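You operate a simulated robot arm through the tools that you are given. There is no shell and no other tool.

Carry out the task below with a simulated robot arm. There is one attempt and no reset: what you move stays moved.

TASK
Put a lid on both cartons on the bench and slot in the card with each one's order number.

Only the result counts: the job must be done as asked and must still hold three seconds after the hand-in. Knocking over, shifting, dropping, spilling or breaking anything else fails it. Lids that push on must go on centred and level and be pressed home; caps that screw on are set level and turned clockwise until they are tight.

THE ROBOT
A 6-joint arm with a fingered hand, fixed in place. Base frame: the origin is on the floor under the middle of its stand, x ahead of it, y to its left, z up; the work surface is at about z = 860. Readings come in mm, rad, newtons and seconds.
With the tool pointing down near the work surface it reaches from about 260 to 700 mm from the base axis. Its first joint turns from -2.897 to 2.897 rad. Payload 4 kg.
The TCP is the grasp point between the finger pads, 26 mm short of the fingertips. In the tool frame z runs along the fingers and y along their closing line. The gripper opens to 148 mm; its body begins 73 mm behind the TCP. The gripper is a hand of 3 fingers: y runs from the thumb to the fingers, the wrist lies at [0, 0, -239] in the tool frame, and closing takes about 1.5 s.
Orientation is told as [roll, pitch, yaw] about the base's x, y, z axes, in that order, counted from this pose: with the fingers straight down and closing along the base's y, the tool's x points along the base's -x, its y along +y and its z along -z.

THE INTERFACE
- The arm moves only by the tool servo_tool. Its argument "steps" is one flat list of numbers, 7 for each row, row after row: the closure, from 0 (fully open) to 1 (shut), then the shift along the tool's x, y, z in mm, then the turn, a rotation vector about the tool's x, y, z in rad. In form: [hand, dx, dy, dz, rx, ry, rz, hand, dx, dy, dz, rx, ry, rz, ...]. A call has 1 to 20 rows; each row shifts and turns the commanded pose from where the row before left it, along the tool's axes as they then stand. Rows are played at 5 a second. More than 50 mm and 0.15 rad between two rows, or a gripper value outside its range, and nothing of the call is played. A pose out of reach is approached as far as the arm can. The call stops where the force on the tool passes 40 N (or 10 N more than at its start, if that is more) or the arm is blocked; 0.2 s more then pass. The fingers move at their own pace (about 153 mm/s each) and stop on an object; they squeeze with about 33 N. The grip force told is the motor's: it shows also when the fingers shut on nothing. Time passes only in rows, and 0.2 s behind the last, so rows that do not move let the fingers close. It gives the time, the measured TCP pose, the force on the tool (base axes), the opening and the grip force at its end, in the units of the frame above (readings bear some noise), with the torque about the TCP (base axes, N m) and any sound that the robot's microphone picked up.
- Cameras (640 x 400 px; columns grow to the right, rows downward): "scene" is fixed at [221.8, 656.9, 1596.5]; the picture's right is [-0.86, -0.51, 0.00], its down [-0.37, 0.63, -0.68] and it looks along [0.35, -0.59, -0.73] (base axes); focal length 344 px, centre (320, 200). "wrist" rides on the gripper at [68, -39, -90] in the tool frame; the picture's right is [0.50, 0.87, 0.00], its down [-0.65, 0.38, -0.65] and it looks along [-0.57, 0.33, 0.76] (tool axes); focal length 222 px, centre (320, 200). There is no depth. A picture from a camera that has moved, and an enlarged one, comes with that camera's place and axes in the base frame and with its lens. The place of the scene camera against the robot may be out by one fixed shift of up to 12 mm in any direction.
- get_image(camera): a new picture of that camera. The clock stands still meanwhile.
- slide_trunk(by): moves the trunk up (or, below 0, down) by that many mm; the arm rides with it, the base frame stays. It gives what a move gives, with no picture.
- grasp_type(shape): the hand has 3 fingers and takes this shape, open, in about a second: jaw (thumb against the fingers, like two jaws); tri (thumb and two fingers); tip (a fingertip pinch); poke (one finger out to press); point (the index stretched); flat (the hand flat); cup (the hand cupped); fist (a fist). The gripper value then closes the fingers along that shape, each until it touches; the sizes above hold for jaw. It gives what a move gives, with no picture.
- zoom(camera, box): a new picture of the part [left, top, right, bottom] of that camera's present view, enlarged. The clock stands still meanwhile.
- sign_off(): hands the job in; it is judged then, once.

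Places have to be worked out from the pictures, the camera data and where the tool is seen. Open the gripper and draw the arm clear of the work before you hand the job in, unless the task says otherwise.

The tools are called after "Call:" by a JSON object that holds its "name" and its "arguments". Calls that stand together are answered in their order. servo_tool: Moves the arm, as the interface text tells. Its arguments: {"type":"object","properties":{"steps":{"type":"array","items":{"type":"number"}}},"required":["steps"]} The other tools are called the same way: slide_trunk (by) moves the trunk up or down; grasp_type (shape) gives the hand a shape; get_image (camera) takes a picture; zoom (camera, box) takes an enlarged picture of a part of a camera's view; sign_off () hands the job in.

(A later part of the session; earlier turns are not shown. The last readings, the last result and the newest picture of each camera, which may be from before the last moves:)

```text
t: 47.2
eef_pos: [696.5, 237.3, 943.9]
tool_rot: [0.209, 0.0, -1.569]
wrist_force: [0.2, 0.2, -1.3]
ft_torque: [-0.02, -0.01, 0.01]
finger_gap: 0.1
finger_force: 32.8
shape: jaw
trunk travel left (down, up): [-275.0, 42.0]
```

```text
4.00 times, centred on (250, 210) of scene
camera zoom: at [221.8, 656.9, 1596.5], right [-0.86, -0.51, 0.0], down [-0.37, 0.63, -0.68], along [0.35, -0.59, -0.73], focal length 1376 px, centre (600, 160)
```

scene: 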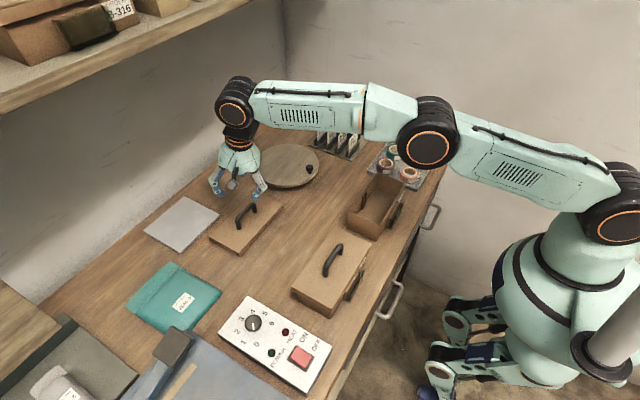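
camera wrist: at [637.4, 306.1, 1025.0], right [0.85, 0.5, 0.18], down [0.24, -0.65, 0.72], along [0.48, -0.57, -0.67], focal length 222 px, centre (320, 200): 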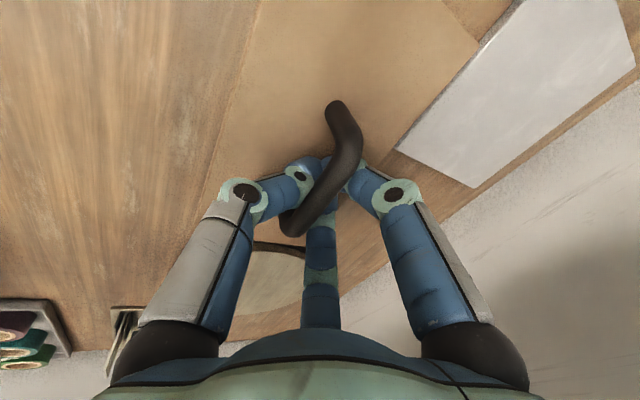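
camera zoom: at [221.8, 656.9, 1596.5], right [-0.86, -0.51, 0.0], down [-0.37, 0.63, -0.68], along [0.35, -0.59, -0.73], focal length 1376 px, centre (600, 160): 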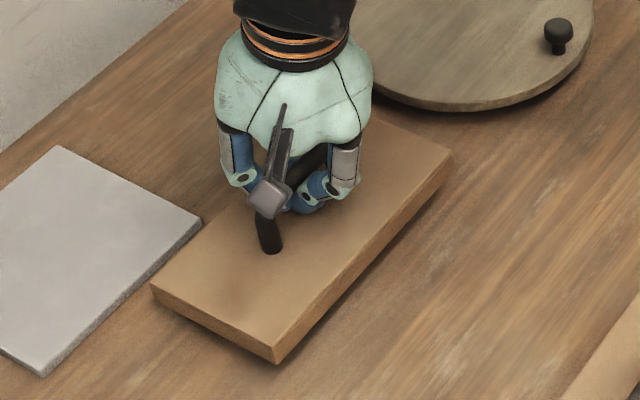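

Lid 2 is hooked and lifted (it now overlaps the grey plate in the scene view). I raise it and carry it over carton B keeping the same tilt.

Call:
{"name": "servo_tool", "arguments": {"steps": [1, 0, 4.4, -21, 0, 0, 0, 1, 0, 4.4, -21, 0, 0, 0, 1, 0, 4.4, -21, 0, 0, 0, 1, 0, 4.4, -21, 0, 0, 0, 1, -7.6, -9.9, -2.1, 0, 0, 0, 1, -15.3, -19.8, -4.18, 0, 0, 0, 1, -15.3, -19.8, -4.18, 0, 0, 0, 1, -15.3, -19.8, -4.18, 0, 0, 0, 1, -15.3, -19.8, -4.18, 0, 0, 0, 1, -15.3, -19.8, -4.18, 0, 0, 0, 1, -15.3, -19.8, -4.18, 0, 0, 0, 1, -15.3, -19.8, -4.18, 0, 0, 0, 1, -15.3, -19.8, -4.18, 0, 0, 0, 1, -15.3, -19.8, -4.18, 0, 0, 0, 1, -15.3, -19.8, -4.18, 0, 0, 0, 1, -15.3, -19.8, -4.18, 0, 0, 0, 1, -15.3, -19.8, -4.18, 0, 0, 0, 1, -15.3, -19.8, -4.18, 0, 0, 0, 1, -7.6, -9.9, -2.1, 0, 0, 0, 1, 0, 0, 0, 0, 0, 0]}}

Call:
{"name": "get_image", "arguments": {"camera": "wrist"}}

Call:
{"name": "get_image", "arguments": {"camera": "scene"}}

```text
t: 51.4
eef_pos: [412.1, 24.4, 1030.6]
tool_rot: [0.207, 0.0, -1.57]
wrist_force: [0.6, 0.1, -0.6]
ft_torque: [-0.04, 0.01, -0.02]
finger_gap: 0.1
finger_force: 33.2
shape: jaw
trunk travel left (down, up): [-275.0, 42.0]
```

```text
taken
camera wrist: at [353.9, 92.1, 1110.9], right [0.85, 0.5, 0.18], down [0.24, -0.65, 0.72], along [0.48, -0.57, -0.67], focal length 222 px, centre (320, 200)
```

wrist: 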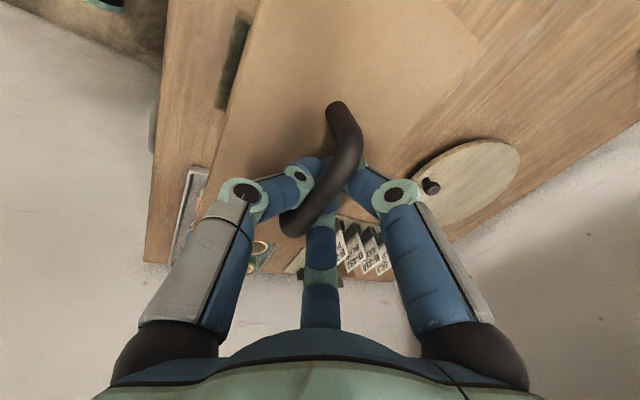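

```text
taken
```

scene: 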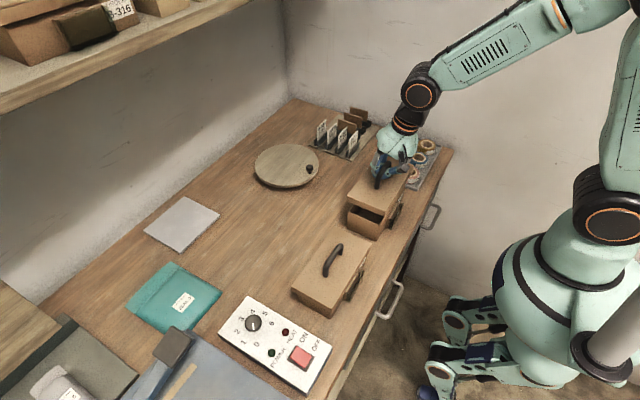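

Lid 2 is over carton B. I zoom in to compare the lid with carton B's edges.

Call:
{"name": "zoom", "arguments": {"camera": "scene", "box": [335, 180, 415, 245]}}

Call:
{"name": "zoom", "arguments": {"camera": "scene", "box": [360, 140, 440, 190]}}

Call:
{"name": "zoom", "arguments": {"camera": "wrist", "box": [190, 0, 350, 100]}}

```text
6.15 times, centred on (375, 212) of scene
camera zoom: at [221.8, 656.9, 1596.5], right [-0.86, -0.51, 0.0], down [-0.37, 0.63, -0.68], along [0.35, -0.59, -0.73], focal length 2117 px, centre (-18, 123)
```

zoom: 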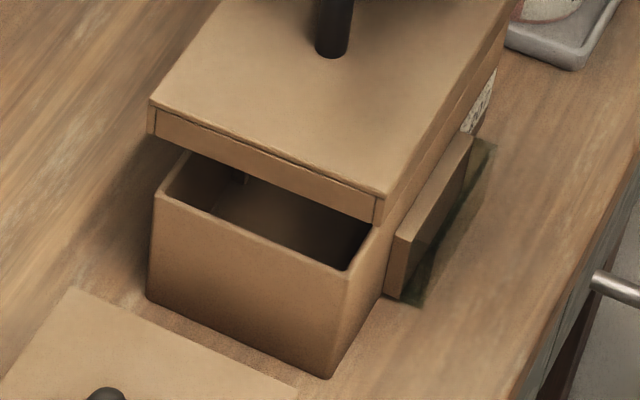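

```text
8.00 times, centred on (400, 165) of scene
camera zoom: at [221.8, 656.9, 1596.5], right [-0.86, -0.51, 0.0], down [-0.37, 0.63, -0.68], along [0.35, -0.59, -0.73], focal length 2752 px, centre (-320, 480)
```

zoom: 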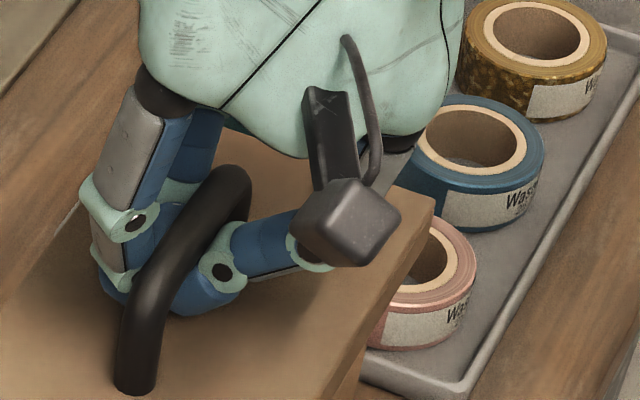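

```text
4.00 times, centred on (270, 50) of wrist
camera zoom: at [353.9, 92.1, 1110.9], right [0.85, 0.5, 0.18], down [0.24, -0.65, 0.72], along [0.48, -0.57, -0.67], focal length 888 px, centre (520, 800)
```

zoom: 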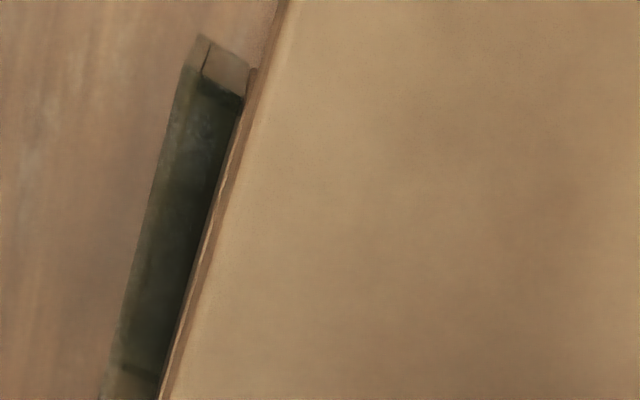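

I zoom on the lid's +y/back corner in the wrist view to fix the y offset.

Call:
{"name": "zoom", "arguments": {"camera": "wrist", "box": [400, 0, 560, 100]}}

Call:
{"name": "zoom", "arguments": {"camera": "wrist", "box": [170, 90, 330, 290]}}

```text
4.00 times, centred on (480, 50) of wrist
camera zoom: at [353.9, 92.1, 1110.9], right [0.85, 0.5, 0.18], down [0.24, -0.65, 0.72], along [0.48, -0.57, -0.67], focal length 888 px, centre (-320, 800)
```

zoom: 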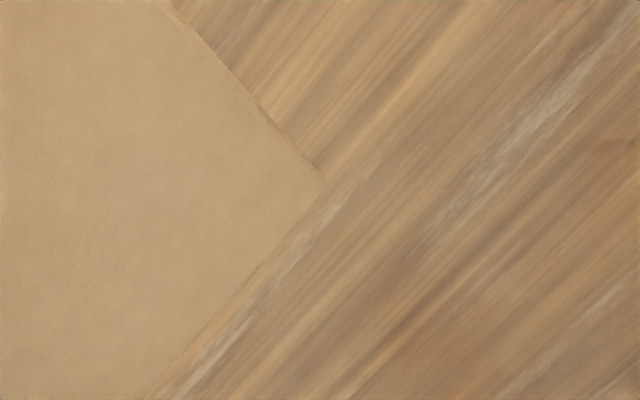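

```text
2.00 times, centred on (250, 190) of wrist
camera zoom: at [353.9, 92.1, 1110.9], right [0.85, 0.5, 0.18], down [0.24, -0.65, 0.72], along [0.48, -0.57, -0.67], focal length 444 px, centre (460, 220)
```

zoom: 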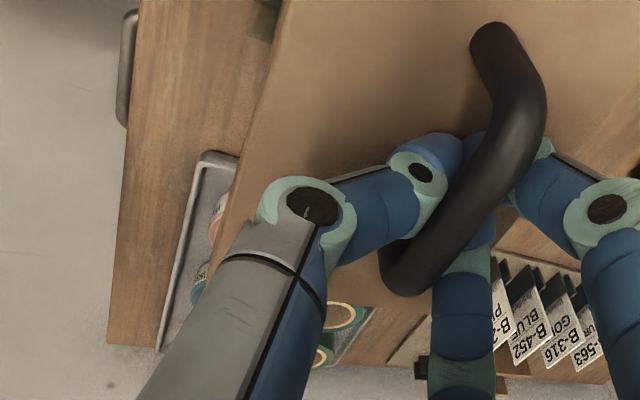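

Lid 2 needs about +3.4 mm in x and −0.5 mm in y. I apply that while lowering 24 mm, then re-check.

Call:
{"name": "servo_tool", "arguments": {"steps": [1, -0.2, 1.7, 0.4, 0, 0, 0, 1, -0.3, 1.6, 0.3, 0, 0, 0, 1, 0, -1.24, 5.87, 0, 0, 0, 1, 0, -1.24, 5.87, 0, 0, 0, 1, 0, -1.24, 5.87, 0, 0, 0, 1, 0, -1.24, 5.87, 0, 0, 0, 1, 0, 0, 0, 0, 0, 0, 1, 0, 0, 0, 0, 0, 0]}}

Call:
{"name": "zoom", "arguments": {"camera": "scene", "box": [335, 180, 415, 245]}}

Call:
{"name": "zoom", "arguments": {"camera": "wrist", "box": [400, 0, 560, 100]}}

Call:
{"name": "zoom", "arguments": {"camera": "wrist", "box": [190, 0, 350, 100]}}

```text
t: 53.2
eef_pos: [416.1, 23.6, 1007.5]
tool_rot: [0.208, -0.001, -1.57]
wrist_force: [0.8, -0.2, -0.3]
ft_torque: [0.02, 0.0, 0.0]
finger_gap: 0.2
finger_force: 32.7
shape: jaw
trunk travel left (down, up): [-275.0, 42.0]
```

```text
6.15 times, centred on (375, 212) of scene
camera zoom: at [221.8, 656.9, 1596.5], right [-0.86, -0.51, 0.0], down [-0.37, 0.63, -0.68], along [0.35, -0.59, -0.73], focal length 2117 px, centre (-18, 123)
```

zoom: 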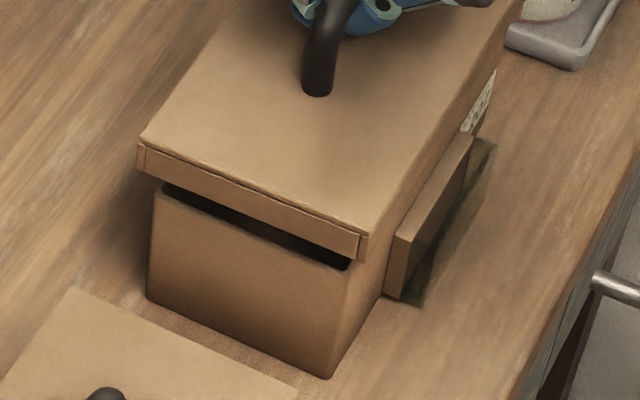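

```text
4.00 times, centred on (480, 50) of wrist
camera zoom: at [357.2, 91.8, 1086.6], right [0.85, 0.5, 0.18], down [0.24, -0.65, 0.72], along [0.48, -0.57, -0.67], focal length 888 px, centre (-320, 800)
```

zoom: 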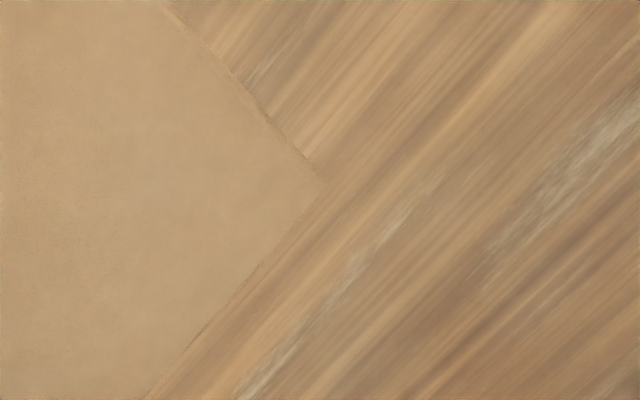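

```text
4.00 times, centred on (270, 50) of wrist
camera zoom: at [357.2, 91.8, 1086.6], right [0.85, 0.5, 0.18], down [0.24, -0.65, 0.72], along [0.48, -0.57, -0.67], focal length 888 px, centre (520, 800)
```

zoom: 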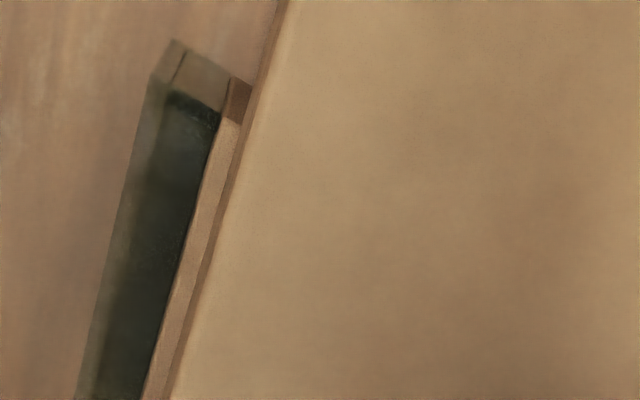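

x needs about +0.8 mm more; y looks right. I check the −y end for yaw before lowering further.

Call:
{"name": "zoom", "arguments": {"camera": "scene", "box": [370, 150, 434, 190]}}

Call:
{"name": "zoom", "arguments": {"camera": "scene", "box": [380, 150, 420, 250]}}

```text
10.00 times, centred on (402, 170) of scene
camera zoom: at [221.8, 656.9, 1596.5], right [-0.86, -0.51, 0.0], down [-0.37, 0.63, -0.68], along [0.35, -0.59, -0.73], focal length 3440 px, centre (-500, 500)
```

zoom: 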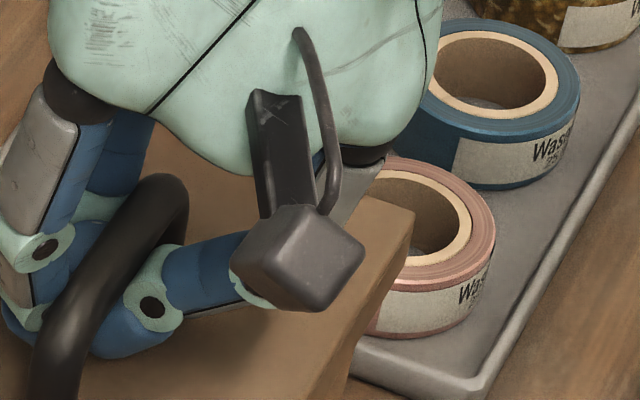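

```text
4.00 times, centred on (400, 200) of scene
camera zoom: at [221.8, 656.9, 1596.5], right [-0.86, -0.51, 0.0], down [-0.37, 0.63, -0.68], along [0.35, -0.59, -0.73], focal length 1376 px, centre (0, 200)
```

zoom: 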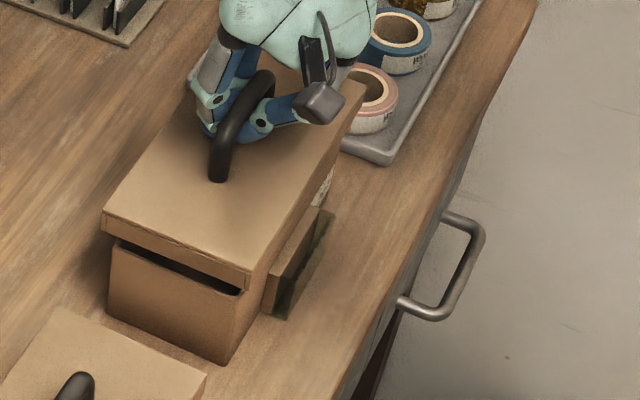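

No yaw error (front corners at the same x within 0.4 mm). I shift +0.8 mm in x and lower another 18 mm.

Call:
{"name": "servo_tool", "arguments": {"steps": [1, 0, 0.78, 0.17, 0, 0, 0, 1, 0, -0.93, 4.4, 0, 0, 0, 1, 0, -0.93, 4.4, 0, 0, 0, 1, 0, -0.93, 4.4, 0, 0, 0, 1, 0, -0.93, 4.4, 0, 0, 0, 1, 0, 0, 0, 0, 0, 0, 1, 0, 0, 0, 0, 0, 0]}}

Call:
{"name": "zoom", "arguments": {"camera": "scene", "box": [335, 180, 415, 245]}}

Call:
{"name": "zoom", "arguments": {"camera": "scene", "box": [370, 150, 434, 190]}}

Call:
{"name": "zoom", "arguments": {"camera": "wrist", "box": [190, 0, 350, 100]}}

```text
t: 54.8
eef_pos: [416.7, 22.8, 988.0]
tool_rot: [0.207, 0.0, -1.57]
wrist_force: [-0.4, 0.0, -1.1]
ft_torque: [0.0, 0.04, -0.02]
finger_gap: 0.0
finger_force: 32.9
shape: jaw
trunk travel left (down, up): [-275.0, 42.0]
```

```text
6.15 times, centred on (375, 212) of scene
camera zoom: at [221.8, 656.9, 1596.5], right [-0.86, -0.51, 0.0], down [-0.37, 0.63, -0.68], along [0.35, -0.59, -0.73], focal length 2117 px, centre (-18, 123)
```

zoom: 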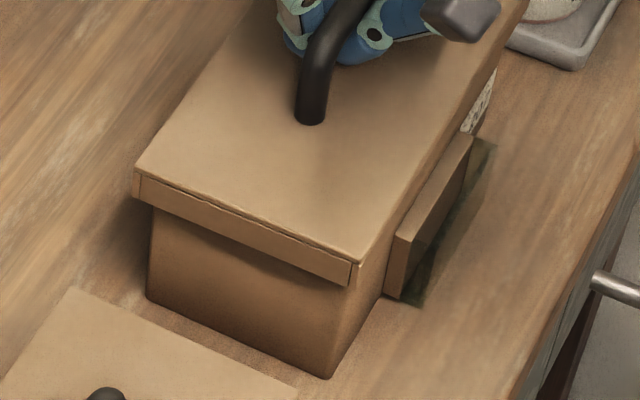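

```text
10.00 times, centred on (402, 170) of scene
camera zoom: at [221.8, 656.9, 1596.5], right [-0.86, -0.51, 0.0], down [-0.37, 0.63, -0.68], along [0.35, -0.59, -0.73], focal length 3440 px, centre (-500, 500)
```

zoom: 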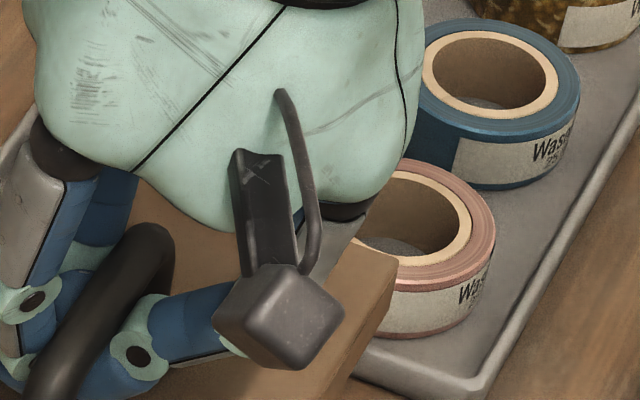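

```text
4.00 times, centred on (270, 50) of wrist
camera zoom: at [358.3, 91.8, 1068.8], right [0.85, 0.5, 0.18], down [0.24, -0.65, 0.72], along [0.48, -0.57, -0.67], focal length 888 px, centre (520, 800)
```

zoom: 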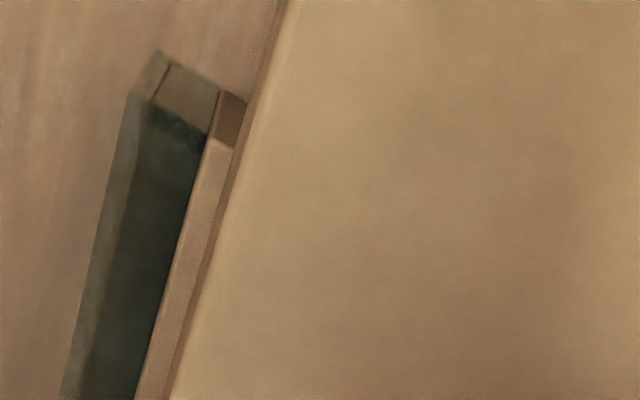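

Alignment is within ~1 mm in both axes. I continue lowering slowly in 1.5 mm rows.

Call:
{"name": "servo_tool", "arguments": {"steps": [1, 0, -0.5, 1.4, 0, 0, 0, 1, 0, -0.5, 1.4, 0, 0, 0, 1, 0, -0.31, 1.47, 0, 0, 0, 1, 0, -0.31, 1.47, 0, 0, 0, 1, 0, -0.31, 1.47, 0, 0, 0, 1, 0, -0.31, 1.47, 0, 0, 0, 1, 0, 0, 0, 0, 0, 0]}}

Call:
{"name": "zoom", "arguments": {"camera": "scene", "box": [335, 180, 415, 245]}}

Call:
{"name": "get_image", "arguments": {"camera": "wrist"}}

```text
t: 56.4
eef_pos: [416.5, 23.1, 978.5]
tool_rot: [0.208, -0.001, -1.569]
wrist_force: [-0.7, 0.2, -1.8]
ft_torque: [0.02, 0.01, 0.02]
finger_gap: 0.0
finger_force: 32.6
shape: jaw
trunk travel left (down, up): [-275.0, 42.0]
```

```text
6.15 times, centred on (375, 212) of scene
camera zoom: at [221.8, 656.9, 1596.5], right [-0.86, -0.51, 0.0], down [-0.37, 0.63, -0.68], along [0.35, -0.59, -0.73], focal length 2117 px, centre (-18, 123)
```

zoom: 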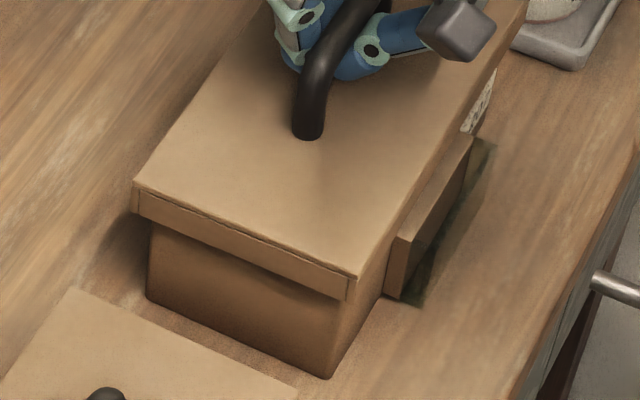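

```text
taken
camera wrist: at [358.3, 92.0, 1059.6], right [0.85, 0.5, 0.18], down [0.24, -0.65, 0.72], along [0.48, -0.57, -0.67], focal length 222 px, centre (320, 200)
```

wrist: 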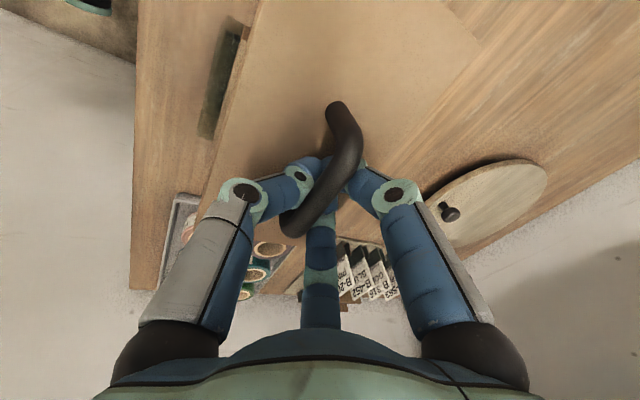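

The skirt is over the rim with no contact force. I keep lowering, with a −0.7 mm x correction.

Call:
{"name": "servo_tool", "arguments": {"steps": [1, 0, -0.65, 1.4, 0, 0, 0, 1, 0, -0.65, 1.4, 0, 0, 0, 1, 0, -0.31, 1.47, 0, 0, 0, 1, 0, -0.31, 1.47, 0, 0, 0, 1, 0, 0, 0, 0, 0, 0]}}

Call:
{"name": "zoom", "arguments": {"camera": "scene", "box": [335, 180, 415, 245]}}

Call:
{"name": "get_image", "arguments": {"camera": "wrist"}}

```text
t: 57.6
eef_pos: [414.9, 23.3, 973.0]
tool_rot: [0.208, 0.002, -1.569]
wrist_force: [-0.6, -0.1, 0.1]
ft_torque: [-0.02, 0.01, -0.03]
finger_gap: 0.0
finger_force: 32.8
shape: jaw
trunk travel left (down, up): [-275.0, 42.0]
```

```text
6.15 times, centred on (375, 212) of scene
camera zoom: at [221.8, 656.9, 1596.5], right [-0.86, -0.51, 0.0], down [-0.37, 0.63, -0.68], along [0.35, -0.59, -0.73], focal length 2117 px, centre (-18, 123)
```

zoom: 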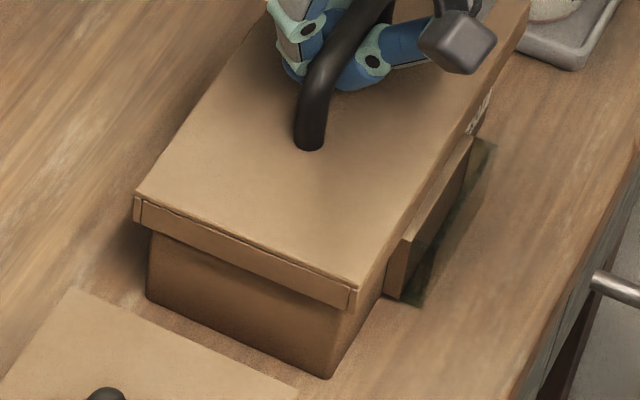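

```text
taken
camera wrist: at [357.1, 91.3, 1053.3], right [0.85, 0.5, 0.18], down [0.24, -0.65, 0.72], along [0.48, -0.57, -0.67], focal length 222 px, centre (320, 200)
```

wrist: 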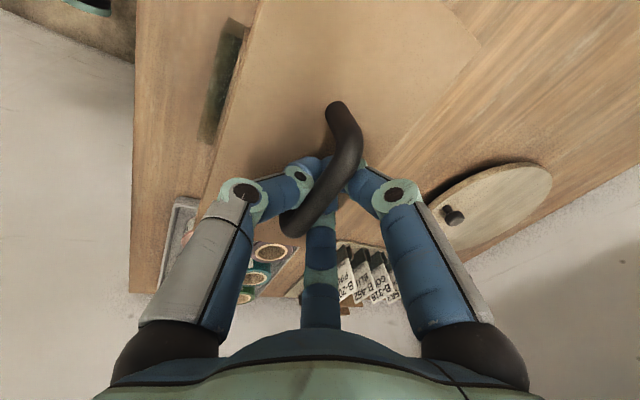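

Still following the hand. I lower 4 more mm to reach the seating point.

Call:
{"name": "servo_tool", "arguments": {"steps": [1, 0, -0.31, 1.47, 0, 0, 0, 1, 0, -0.31, 1.47, 0, 0, 0, 1, 0, -0.31, 1.47, 0, 0, 0, 1, 0, 0, 0, 0, 0, 0]}}

Call:
{"name": "zoom", "arguments": {"camera": "scene", "box": [335, 180, 415, 245]}}

Call:
{"name": "get_image", "arguments": {"camera": "wrist"}}

```text
t: 58.6
eef_pos: [415.6, 22.4, 968.1]
tool_rot: [0.208, 0.001, -1.569]
wrist_force: [1.7, 0.0, 2.1]
ft_torque: [0.06, -0.02, 0.02]
finger_gap: 0.0
finger_force: 33.0
shape: jaw
trunk travel left (down, up): [-275.0, 42.0]
```

```text
6.15 times, centred on (375, 212) of scene
camera zoom: at [221.8, 656.9, 1596.5], right [-0.86, -0.51, 0.0], down [-0.37, 0.63, -0.68], along [0.35, -0.59, -0.73], focal length 2117 px, centre (-18, 123)
```

zoom: 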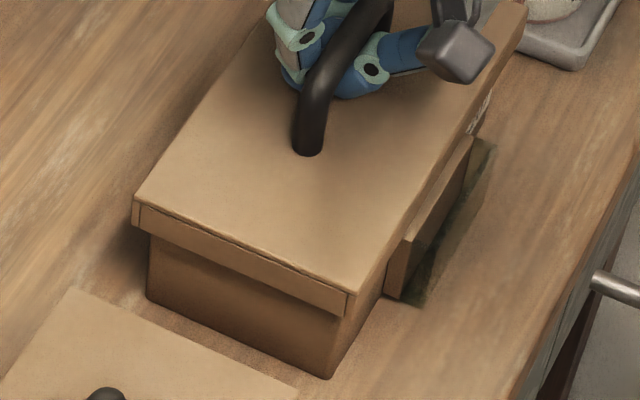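

```text
taken
camera wrist: at [356.8, 91.5, 1048.6], right [0.85, 0.5, 0.18], down [0.24, -0.65, 0.72], along [0.48, -0.57, -0.67], focal length 222 px, centre (320, 200)
```

wrist: 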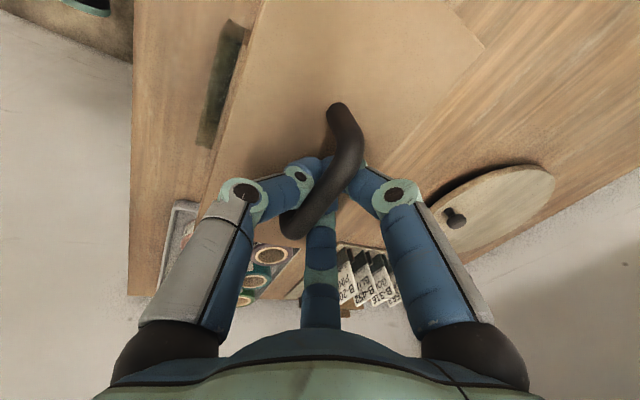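

Contact force appeared, so lid 2 rests on the carton. I open the fingers, rise vertically, take the tilt out, and close the fingers for pressing.

Call:
{"name": "servo_tool", "arguments": {"steps": [0.45, 0, 0, 0, 0, 0, 0, 0.45, 0, 0, 0, 0, 0, 0, 0.45, 0, 0, 0, 0, 0, 0, 0.45, 0, 0, 0, 0, 0, 0, 0.45, 0, 2.1, -9.8, 0, 0, 0, 0.45, 0, 5.2, -24.5, 0, 0, 0, 0.45, 0, 6.2, -29.4, 0, 0, 0, 0.45, 0, 2.1, -9.8, 0, 0, 0, 1, 0, 0, 0, 0.104, 0, 0, 1, 0, 0, 0, 0.104, 0, 0, 1, 0, 0, 0, 0, 0, 0, 1, 0, 0, 0, 0, 0, 0, 1, 0, 0, 0, 0, 0, 0]}}

Call:
{"name": "get_image", "arguments": {"camera": "wrist"}}

Call:
{"name": "zoom", "arguments": {"camera": "scene", "box": [335, 180, 415, 245]}}

Call:
{"name": "zoom", "arguments": {"camera": "scene", "box": [330, 130, 450, 250]}}

```text
t: 61.4
eef_pos: [414.6, 22.9, 1043.7]
tool_rot: [-0.001, -0.001, -1.569]
wrist_force: [1.0, -0.1, -0.4]
ft_torque: [0.01, 0.0, 0.01]
finger_gap: 0.0
finger_force: 32.5
shape: jaw
trunk travel left (down, up): [-275.0, 42.0]
```

```text
taken
camera wrist: at [374.7, 91.7, 1134.5], right [0.87, 0.5, 0.0], down [0.38, -0.65, 0.65], along [0.33, -0.57, -0.76], focal length 222 px, centre (320, 200)
```

wrist: 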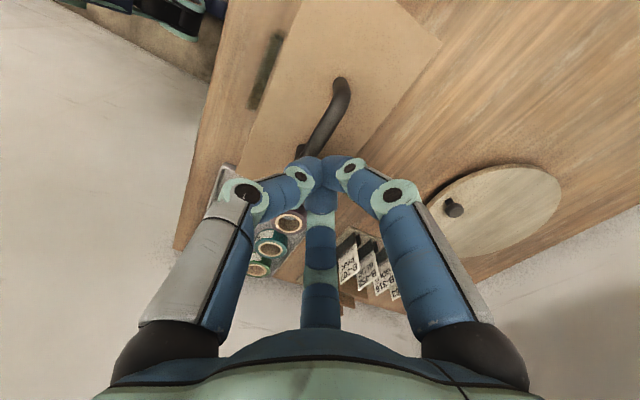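

```text
6.15 times, centred on (375, 212) of scene
camera zoom: at [221.8, 656.9, 1596.5], right [-0.86, -0.51, 0.0], down [-0.37, 0.63, -0.68], along [0.35, -0.59, -0.73], focal length 2117 px, centre (-18, 123)
```

zoom: 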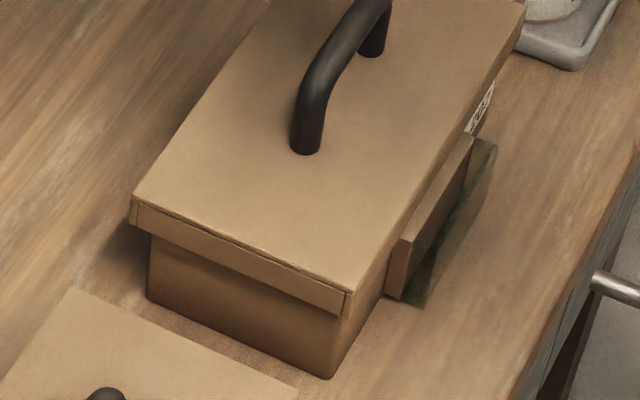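

```text
3.33 times, centred on (390, 190) of scene
camera zoom: at [221.8, 656.9, 1596.5], right [-0.86, -0.51, 0.0], down [-0.37, 0.63, -0.68], along [0.35, -0.59, -0.73], focal length 1147 px, centre (87, 233)
```

zoom: 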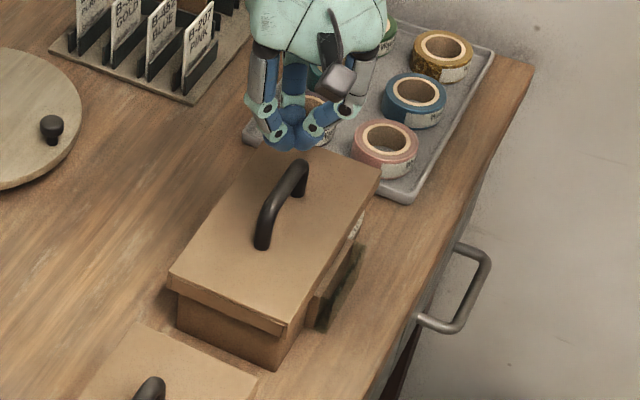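

Lid 2 sits on carton B. I press it down at the handle centre with the closed fingertips.

Call:
{"name": "servo_tool", "arguments": {"steps": [1, 0.5, -1, 10, 0, 0, 0, 1, 0.5, -0.8, 10, 0, 0, 0, 1, 0, 0, 8, 0, 0, 0, 1, 0, 0, 2, 0, 0, 0, 1, 0, 0, 2, 0, 0, 0, 1, 0, 0, 1, 0, 0, 0, 1, 0, 0, 1, 0, 0, 0, 1, 0, 0, 1, 0, 0, 0, 1, 0, 0, 1, 0, 0, 0, 1, 0, 0, 1, 0, 0, 0, 1, 0, 0, 1, 0, 0, 0, 1, 0, 0, 1, 0, 0, 0, 1, 0, 0, 1, 0, 0, 0, 1, 0, 0, 1, 0, 0, 0, 1, 0, 0, 1, 0, 0, 0, 1, 0, 0, 1, 0, 0, 0, 1, 0, 0, 1, 0, 0, 0]}}

Call:
{"name": "zoom", "arguments": {"camera": "scene", "box": [330, 130, 450, 250]}}

```text
t: 64.9
eef_pos: [414.4, 24.5, 1004.1]
tool_rot: [0.01, 0.001, -1.572]
wrist_force: [-3.2, 0.3, 19.3]
ft_torque: [0.02, 0.08, 0.01]
finger_gap: 0.0
finger_force: 32.9
shape: jaw
trunk travel left (down, up): [-275.0, 42.0]
stopped in row 17: the force on the tool passed its limit at 42 N (the readings are from after the stop); the commanded pose is now the measured one
```

```text
3.33 times, centred on (390, 190) of scene
camera zoom: at [221.8, 656.9, 1596.5], right [-0.86, -0.51, 0.0], down [-0.37, 0.63, -0.68], along [0.35, -0.59, -0.73], focal length 1147 px, centre (87, 233)
```

zoom: 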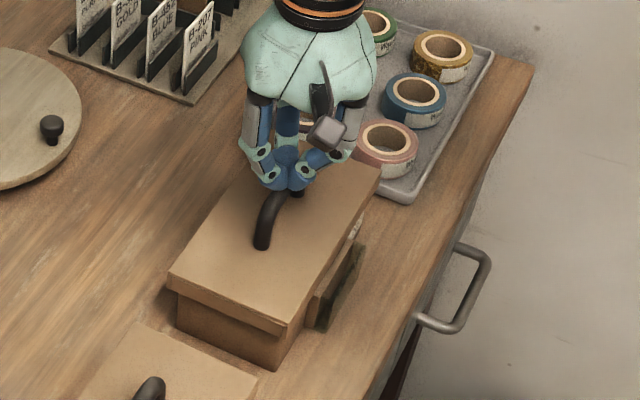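

Both lids took 42 N at the same handle height (TCP z≈1003–1004), so both are seated. I rise and move over the card rack to measure the cards.

Call:
{"name": "servo_tool", "arguments": {"steps": [1, 0, 0, -15, 0, 0, 0, 1, 0, 0, -40, 0.008, 0, 0, 0.7, -30.4, 26.6, 0, 0, 0, 0, 0.7, -30.4, 26.6, 0, 0, 0, 0, 0.7, -30.4, 26.6, 0, 0, 0, 0, 0.7, -30.4, 26.6, 0, 0, 0, 0, 0.7, -30.4, 26.6, 0, 0, 0, 0, 0.7, -30.4, 26.6, 0, 0, 0, 0, 0.7, -30.4, 20, 0, 0, 0, 0, 0.7, 0, 0, 0, 0, 0, 0, 0.7, 0, 0, 0, 0, 0, 0]}}

Call:
{"name": "get_image", "arguments": {"camera": "wrist"}}

Call:
{"name": "get_image", "arguments": {"camera": "scene"}}

```text
t: 67.3
eef_pos: [594.2, -187.8, 1058.6]
tool_rot: [-0.003, 0.0, -1.568]
wrist_force: [0.4, 0.1, -0.5]
ft_torque: [0.01, 0.02, -0.01]
finger_gap: 44.1
finger_force: 0.0
shape: jaw
trunk travel left (down, up): [-275.0, 42.0]
```

```text
taken
camera wrist: at [553.9, -119.9, 1148.4], right [0.87, 0.5, 0.0], down [0.38, -0.65, 0.65], along [0.33, -0.57, -0.76], focal length 222 px, centre (320, 200)
```

wrist: 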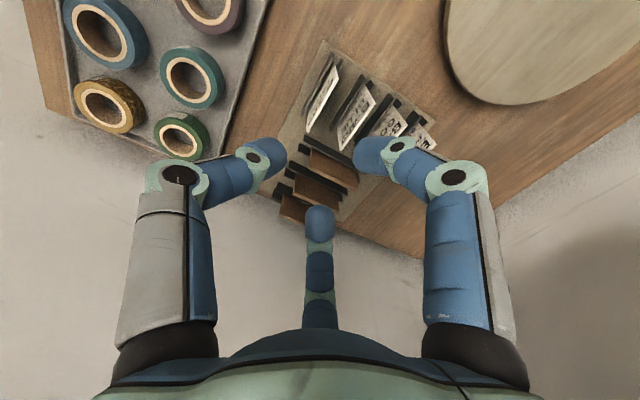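

```text
taken
```

scene: 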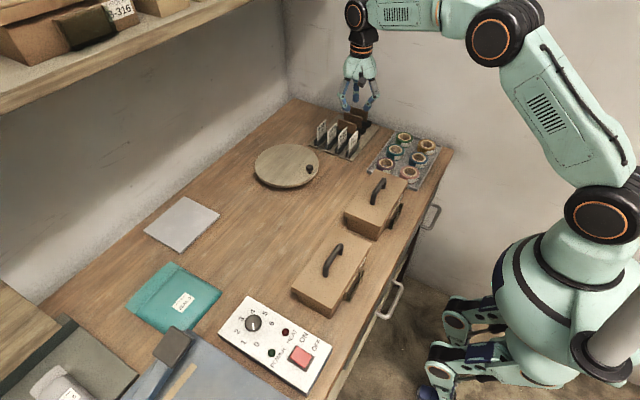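

I zoom in on the rack from this wrist position.

Call:
{"name": "zoom", "arguments": {"camera": "wrist", "box": [270, 40, 450, 152]}}

Call:
{"name": "zoom", "arguments": {"camera": "wrist", "box": [270, 30, 390, 170]}}

Call:
{"name": "zoom", "arguments": {"camera": "scene", "box": [305, 70, 395, 160]}}

```text
3.56 times, centred on (360, 96) of wrist
camera zoom: at [553.9, -119.9, 1148.4], right [0.87, 0.5, 0.0], down [0.38, -0.65, 0.65], along [0.33, -0.57, -0.76], focal length 790 px, centre (178, 570)
```

zoom: 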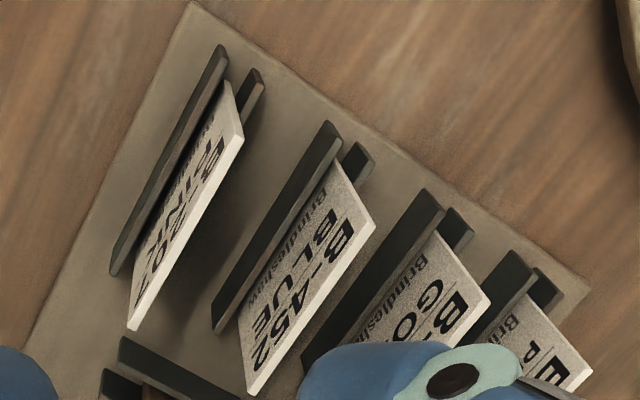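

```text
2.86 times, centred on (330, 100) of wrist
camera zoom: at [553.9, -119.9, 1148.4], right [0.87, 0.5, 0.0], down [0.38, -0.65, 0.65], along [0.33, -0.57, -0.76], focal length 635 px, centre (291, 486)
```

zoom: 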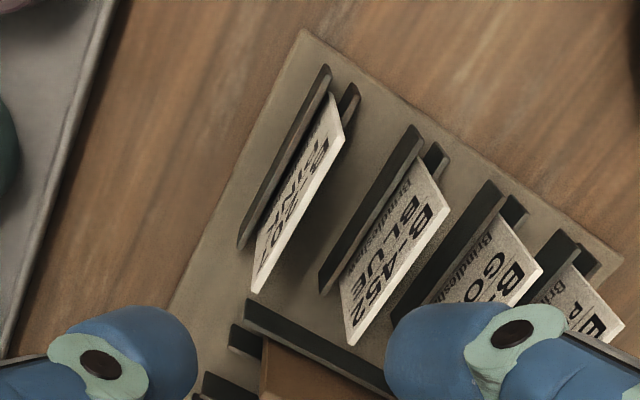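

```text
4.44 times, centred on (350, 115) of scene
camera zoom: at [221.8, 656.9, 1596.5], right [-0.86, -0.51, 0.0], down [-0.37, 0.63, -0.68], along [0.35, -0.59, -0.73], focal length 1529 px, centre (187, 578)
```

zoom: 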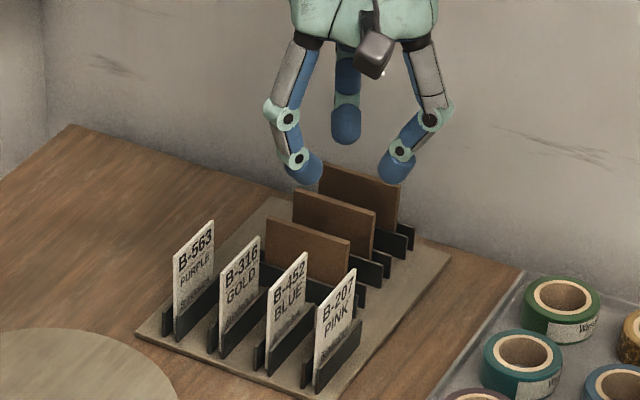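

Triangulating from two views, card B-207's top edge is at x≈589.5, y −208…−152, z≈937, with 40.5 mm between cards. I descend to just above it (TCP z≈985) to verify alignment.

Call:
{"name": "servo_tool", "arguments": {"steps": [0.7, 2.7, -1.5, 24.3, 0, 0, 0, 0.7, 2.7, -1.5, 24.3, 0, 0, 0, 0.7, 2.6, -1.4, 24, 0, 0, 0, 0.7, 0, 0, 0, 0, 0, 0, 0.7, 0, 0, 0, 0, 0, 0]}}

Call:
{"name": "get_image", "arguments": {"camera": "wrist"}}

Call:
{"name": "zoom", "arguments": {"camera": "wrist", "box": [250, 70, 430, 220]}}

Call:
{"name": "zoom", "arguments": {"camera": "scene", "box": [300, 60, 400, 160]}}

```text
t: 68.5
eef_pos: [590.3, -180.6, 986.6]
tool_rot: [-0.003, 0.0, -1.569]
wrist_force: [0.0, -0.6, 0.4]
ft_torque: [0.02, 0.01, -0.01]
finger_gap: 44.0
finger_force: 0.1
shape: jaw
trunk travel left (down, up): [-275.0, 42.0]
```

```text
taken
camera wrist: at [549.8, -112.2, 1076.6], right [0.87, 0.5, 0.0], down [0.38, -0.65, 0.65], along [0.33, -0.57, -0.76], focal length 222 px, centre (320, 200)
```

wrist: 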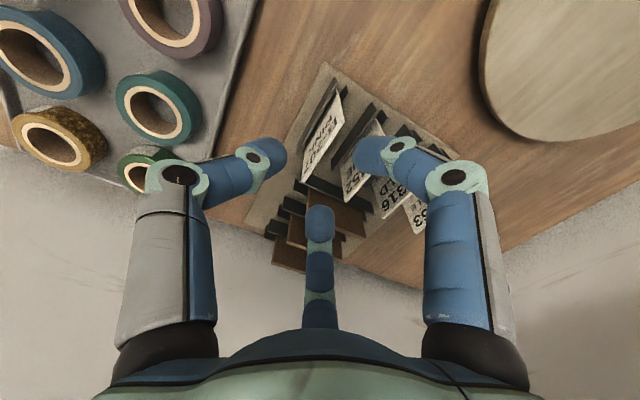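

```text
2.67 times, centred on (340, 145) of wrist
camera zoom: at [549.8, -112.2, 1076.6], right [0.87, 0.5, 0.0], down [0.38, -0.65, 0.65], along [0.33, -0.57, -0.76], focal length 592 px, centre (267, 347)
```

zoom: 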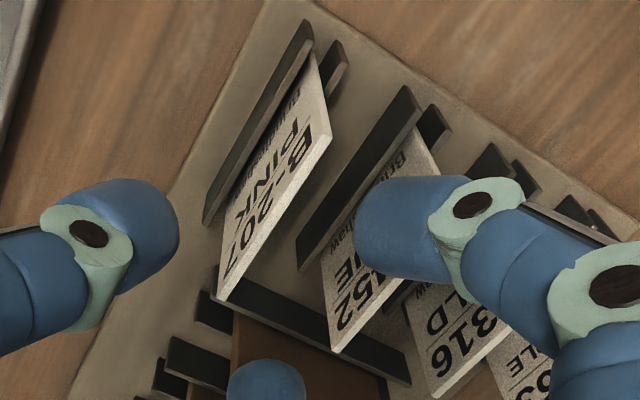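

```text
4.00 times, centred on (350, 110) of scene
camera zoom: at [221.8, 656.9, 1596.5], right [-0.86, -0.51, 0.0], down [-0.37, 0.63, -0.68], along [0.35, -0.59, -0.73], focal length 1376 px, centre (200, 560)
```

zoom: 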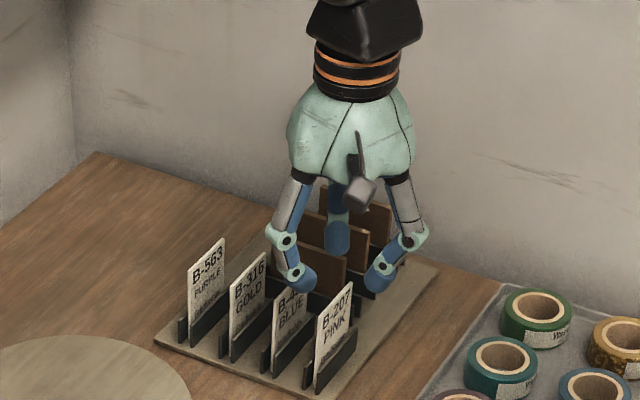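

The card's top edge lines up with the tool axis within ~1 mm. I descend to TCP z≈949 so the fingertips straddle the card's upper part, keeping clear of the neighbouring card.

Call:
{"name": "servo_tool", "arguments": {"steps": [0.7, 0.9, 0, 10, 0, 0, 0, 0.7, 0, 0, 10, 0, 0, 0, 0.7, 0, 0, 10, 0, 0, 0, 0.7, 0, 0, 7.5, 0, 0, 0, 0.7, 0, 0, 0, 0, 0, 0]}}

Call:
{"name": "get_image", "arguments": {"camera": "wrist"}}

Call:
{"name": "zoom", "arguments": {"camera": "wrist", "box": [230, 70, 430, 220]}}

Call:
{"name": "zoom", "arguments": {"camera": "scene", "box": [305, 90, 395, 160]}}

```text
t: 69.7
eef_pos: [589.2, -179.1, 947.6]
tool_rot: [-0.003, -0.001, -1.57]
wrist_force: [-0.8, 0.3, 0.1]
ft_torque: [-0.03, 0.02, 0.03]
finger_gap: 44.2
finger_force: 0.1
shape: jaw
trunk travel left (down, up): [-275.0, 42.0]
```

```text
taken
camera wrist: at [549.0, -111.1, 1037.7], right [0.87, 0.5, 0.0], down [0.38, -0.65, 0.65], along [0.33, -0.57, -0.76], focal length 222 px, centre (320, 200)
```

wrist: 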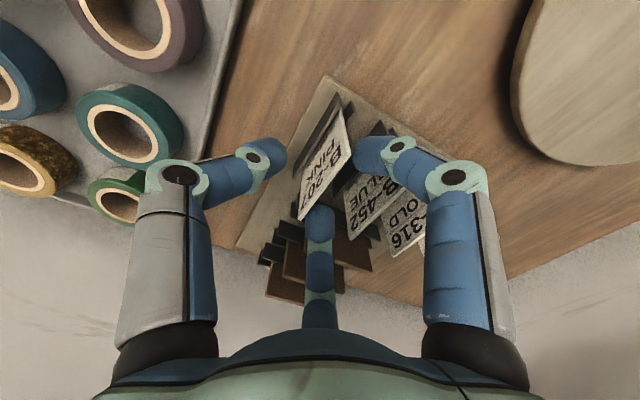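

```text
2.67 times, centred on (330, 145) of wrist
camera zoom: at [549.0, -111.1, 1037.7], right [0.87, 0.5, 0.0], down [0.38, -0.65, 0.65], along [0.33, -0.57, -0.76], focal length 592 px, centre (293, 347)
```

zoom: 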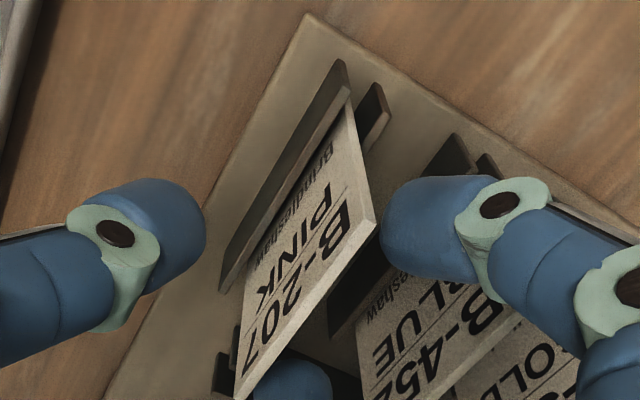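

```text
5.71 times, centred on (350, 125) of scene
camera zoom: at [221.8, 656.9, 1596.5], right [-0.86, -0.51, 0.0], down [-0.37, 0.63, -0.68], along [0.35, -0.59, -0.73], focal length 1966 px, centre (149, 629)
```

zoom: 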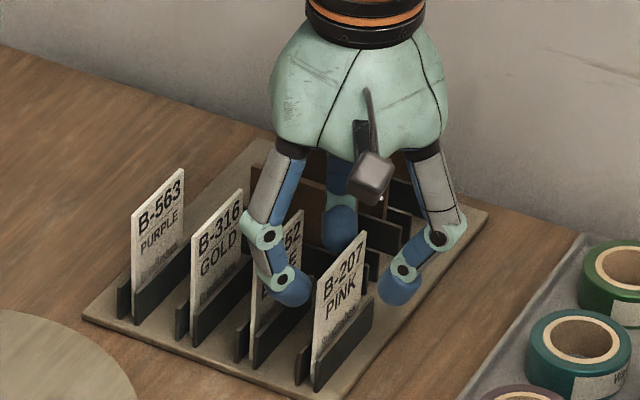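

The fingertips straddle card B-207 cleanly. I close on it.

Call:
{"name": "servo_tool", "arguments": {"steps": [0.8, 0, 0, 0, 0, 0, 0, 0.9, 0, 0, 0, 0, 0, 0, 1, 0, 0, 0, 0, 0, 0, 1, 0, 0, 0, 0, 0, 0, 1, 0, 0, 0, 0, 0, 0, 1, 0, 0, 0, 0, 0, 0, 1, 0, 0, 0, 0, 0, 0]}}

Call:
{"name": "get_image", "arguments": {"camera": "wrist"}}

Call:
{"name": "zoom", "arguments": {"camera": "scene", "box": [305, 90, 395, 160]}}

```text
t: 71.3
eef_pos: [589.1, -177.8, 947.2]
tool_rot: [-0.001, 0.0, -1.569]
wrist_force: [0.2, 0.1, -0.2]
ft_torque: [-0.03, -0.03, -0.01]
finger_gap: 2.3
finger_force: 33.0
shape: jaw
trunk travel left (down, up): [-275.0, 42.0]
```

```text
taken
camera wrist: at [549.1, -111.1, 1037.8], right [0.87, 0.5, 0.0], down [0.38, -0.65, 0.65], along [0.33, -0.57, -0.76], focal length 222 px, centre (320, 200)
```

wrist: 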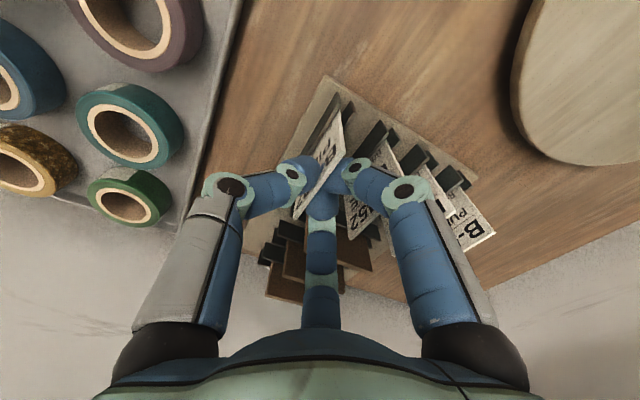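

```text
5.71 times, centred on (350, 125) of scene
camera zoom: at [221.8, 656.9, 1596.5], right [-0.86, -0.51, 0.0], down [-0.37, 0.63, -0.68], along [0.35, -0.59, -0.73], focal length 1966 px, centre (149, 629)
```

zoom: 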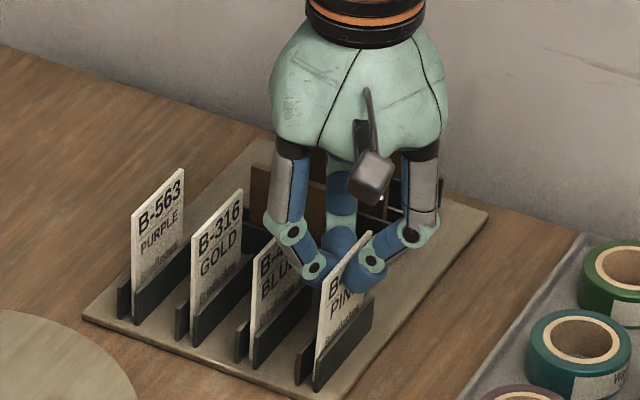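

Grip closed at 2.3 mm on the card with 33 N. I lift straight up, slowly at first.

Call:
{"name": "servo_tool", "arguments": {"steps": [1, 0, 0, -3, 0, 0, 0, 1, 0, 0, -4, 0, 0, 0, 1, 0, 0, -6, 0, 0, 0, 1, 0, 0, -8, 0, 0, 0, 1, 0, 0, -10, 0, 0, 0, 1, 0, 0, -12, 0, 0, 0, 1, 0, 0, -15, 0, 0, 0, 1, 0, 0, -15, 0, 0, 0, 1, 0, 0, -15, 0, 0, 0, 1, 0, 0, -15, 0, 0, 0, 1, 0, 0, -15, 0, 0, 0, 1, 0, 0, -15, 0, 0, 0, 1, 0, 0, 0, 0, 0, 0]}}

Call:
{"name": "get_image", "arguments": {"camera": "wrist"}}

Call:
{"name": "zoom", "arguments": {"camera": "scene", "box": [295, 30, 415, 160]}}

```text
t: 74.1
eef_pos: [590.9, -179.6, 1080.5]
tool_rot: [-0.001, 0.0, -1.568]
wrist_force: [0.0, 0.2, 0.8]
ft_torque: [-0.03, -0.03, 0.01]
finger_gap: 2.1
finger_force: 33.5
shape: jaw
trunk travel left (down, up): [-275.0, 42.0]
```

```text
taken
camera wrist: at [550.4, -111.7, 1170.9], right [0.87, 0.5, 0.0], down [0.38, -0.65, 0.65], along [0.33, -0.57, -0.76], focal length 222 px, centre (320, 200)
```

wrist: 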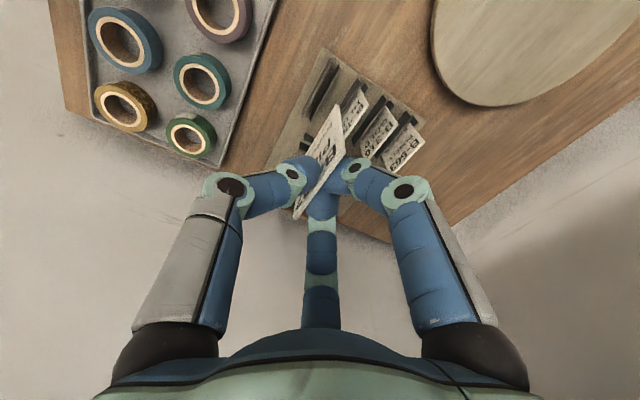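

```text
3.08 times, centred on (355, 95) of scene
camera zoom: at [221.8, 656.9, 1596.5], right [-0.86, -0.51, 0.0], down [-0.37, 0.63, -0.68], along [0.35, -0.59, -0.73], focal length 1059 px, centre (212, 523)
```

zoom: 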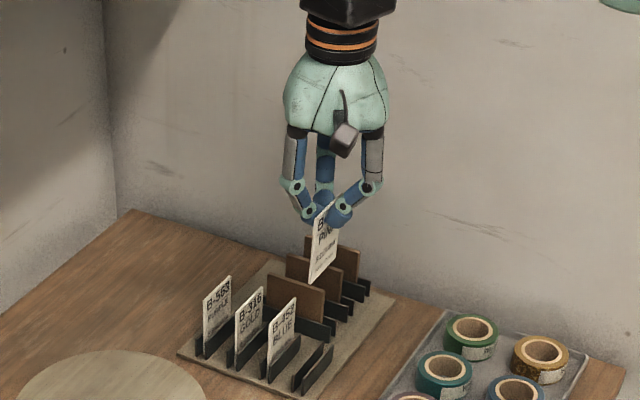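

The card is held and free of the rack. I zoom to measure its height and pose in the hand.

Call:
{"name": "zoom", "arguments": {"camera": "scene", "box": [335, 80, 385, 130]}}

Call:
{"name": "zoom", "arguments": {"camera": "wrist", "box": [270, 90, 370, 230]}}

```text
8.00 times, centred on (360, 105) of scene
camera zoom: at [221.8, 656.9, 1596.5], right [-0.86, -0.51, 0.0], down [-0.37, 0.63, -0.68], along [0.35, -0.59, -0.73], focal length 2752 px, centre (0, 960)
```

zoom: 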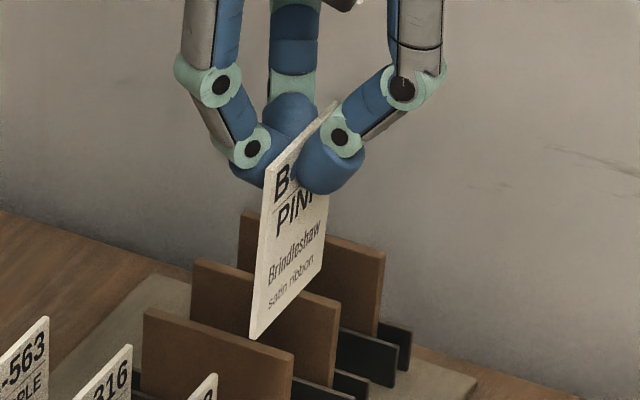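

```text
2.86 times, centred on (320, 160) of wrist
camera zoom: at [550.4, -111.7, 1170.9], right [0.87, 0.5, 0.0], down [0.38, -0.65, 0.65], along [0.33, -0.57, -0.76], focal length 635 px, centre (320, 314)
```

zoom: 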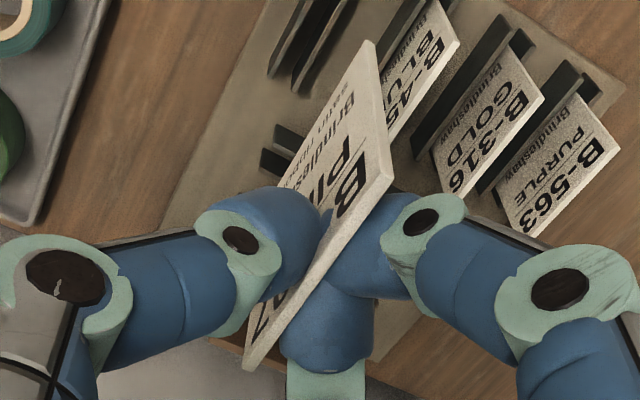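

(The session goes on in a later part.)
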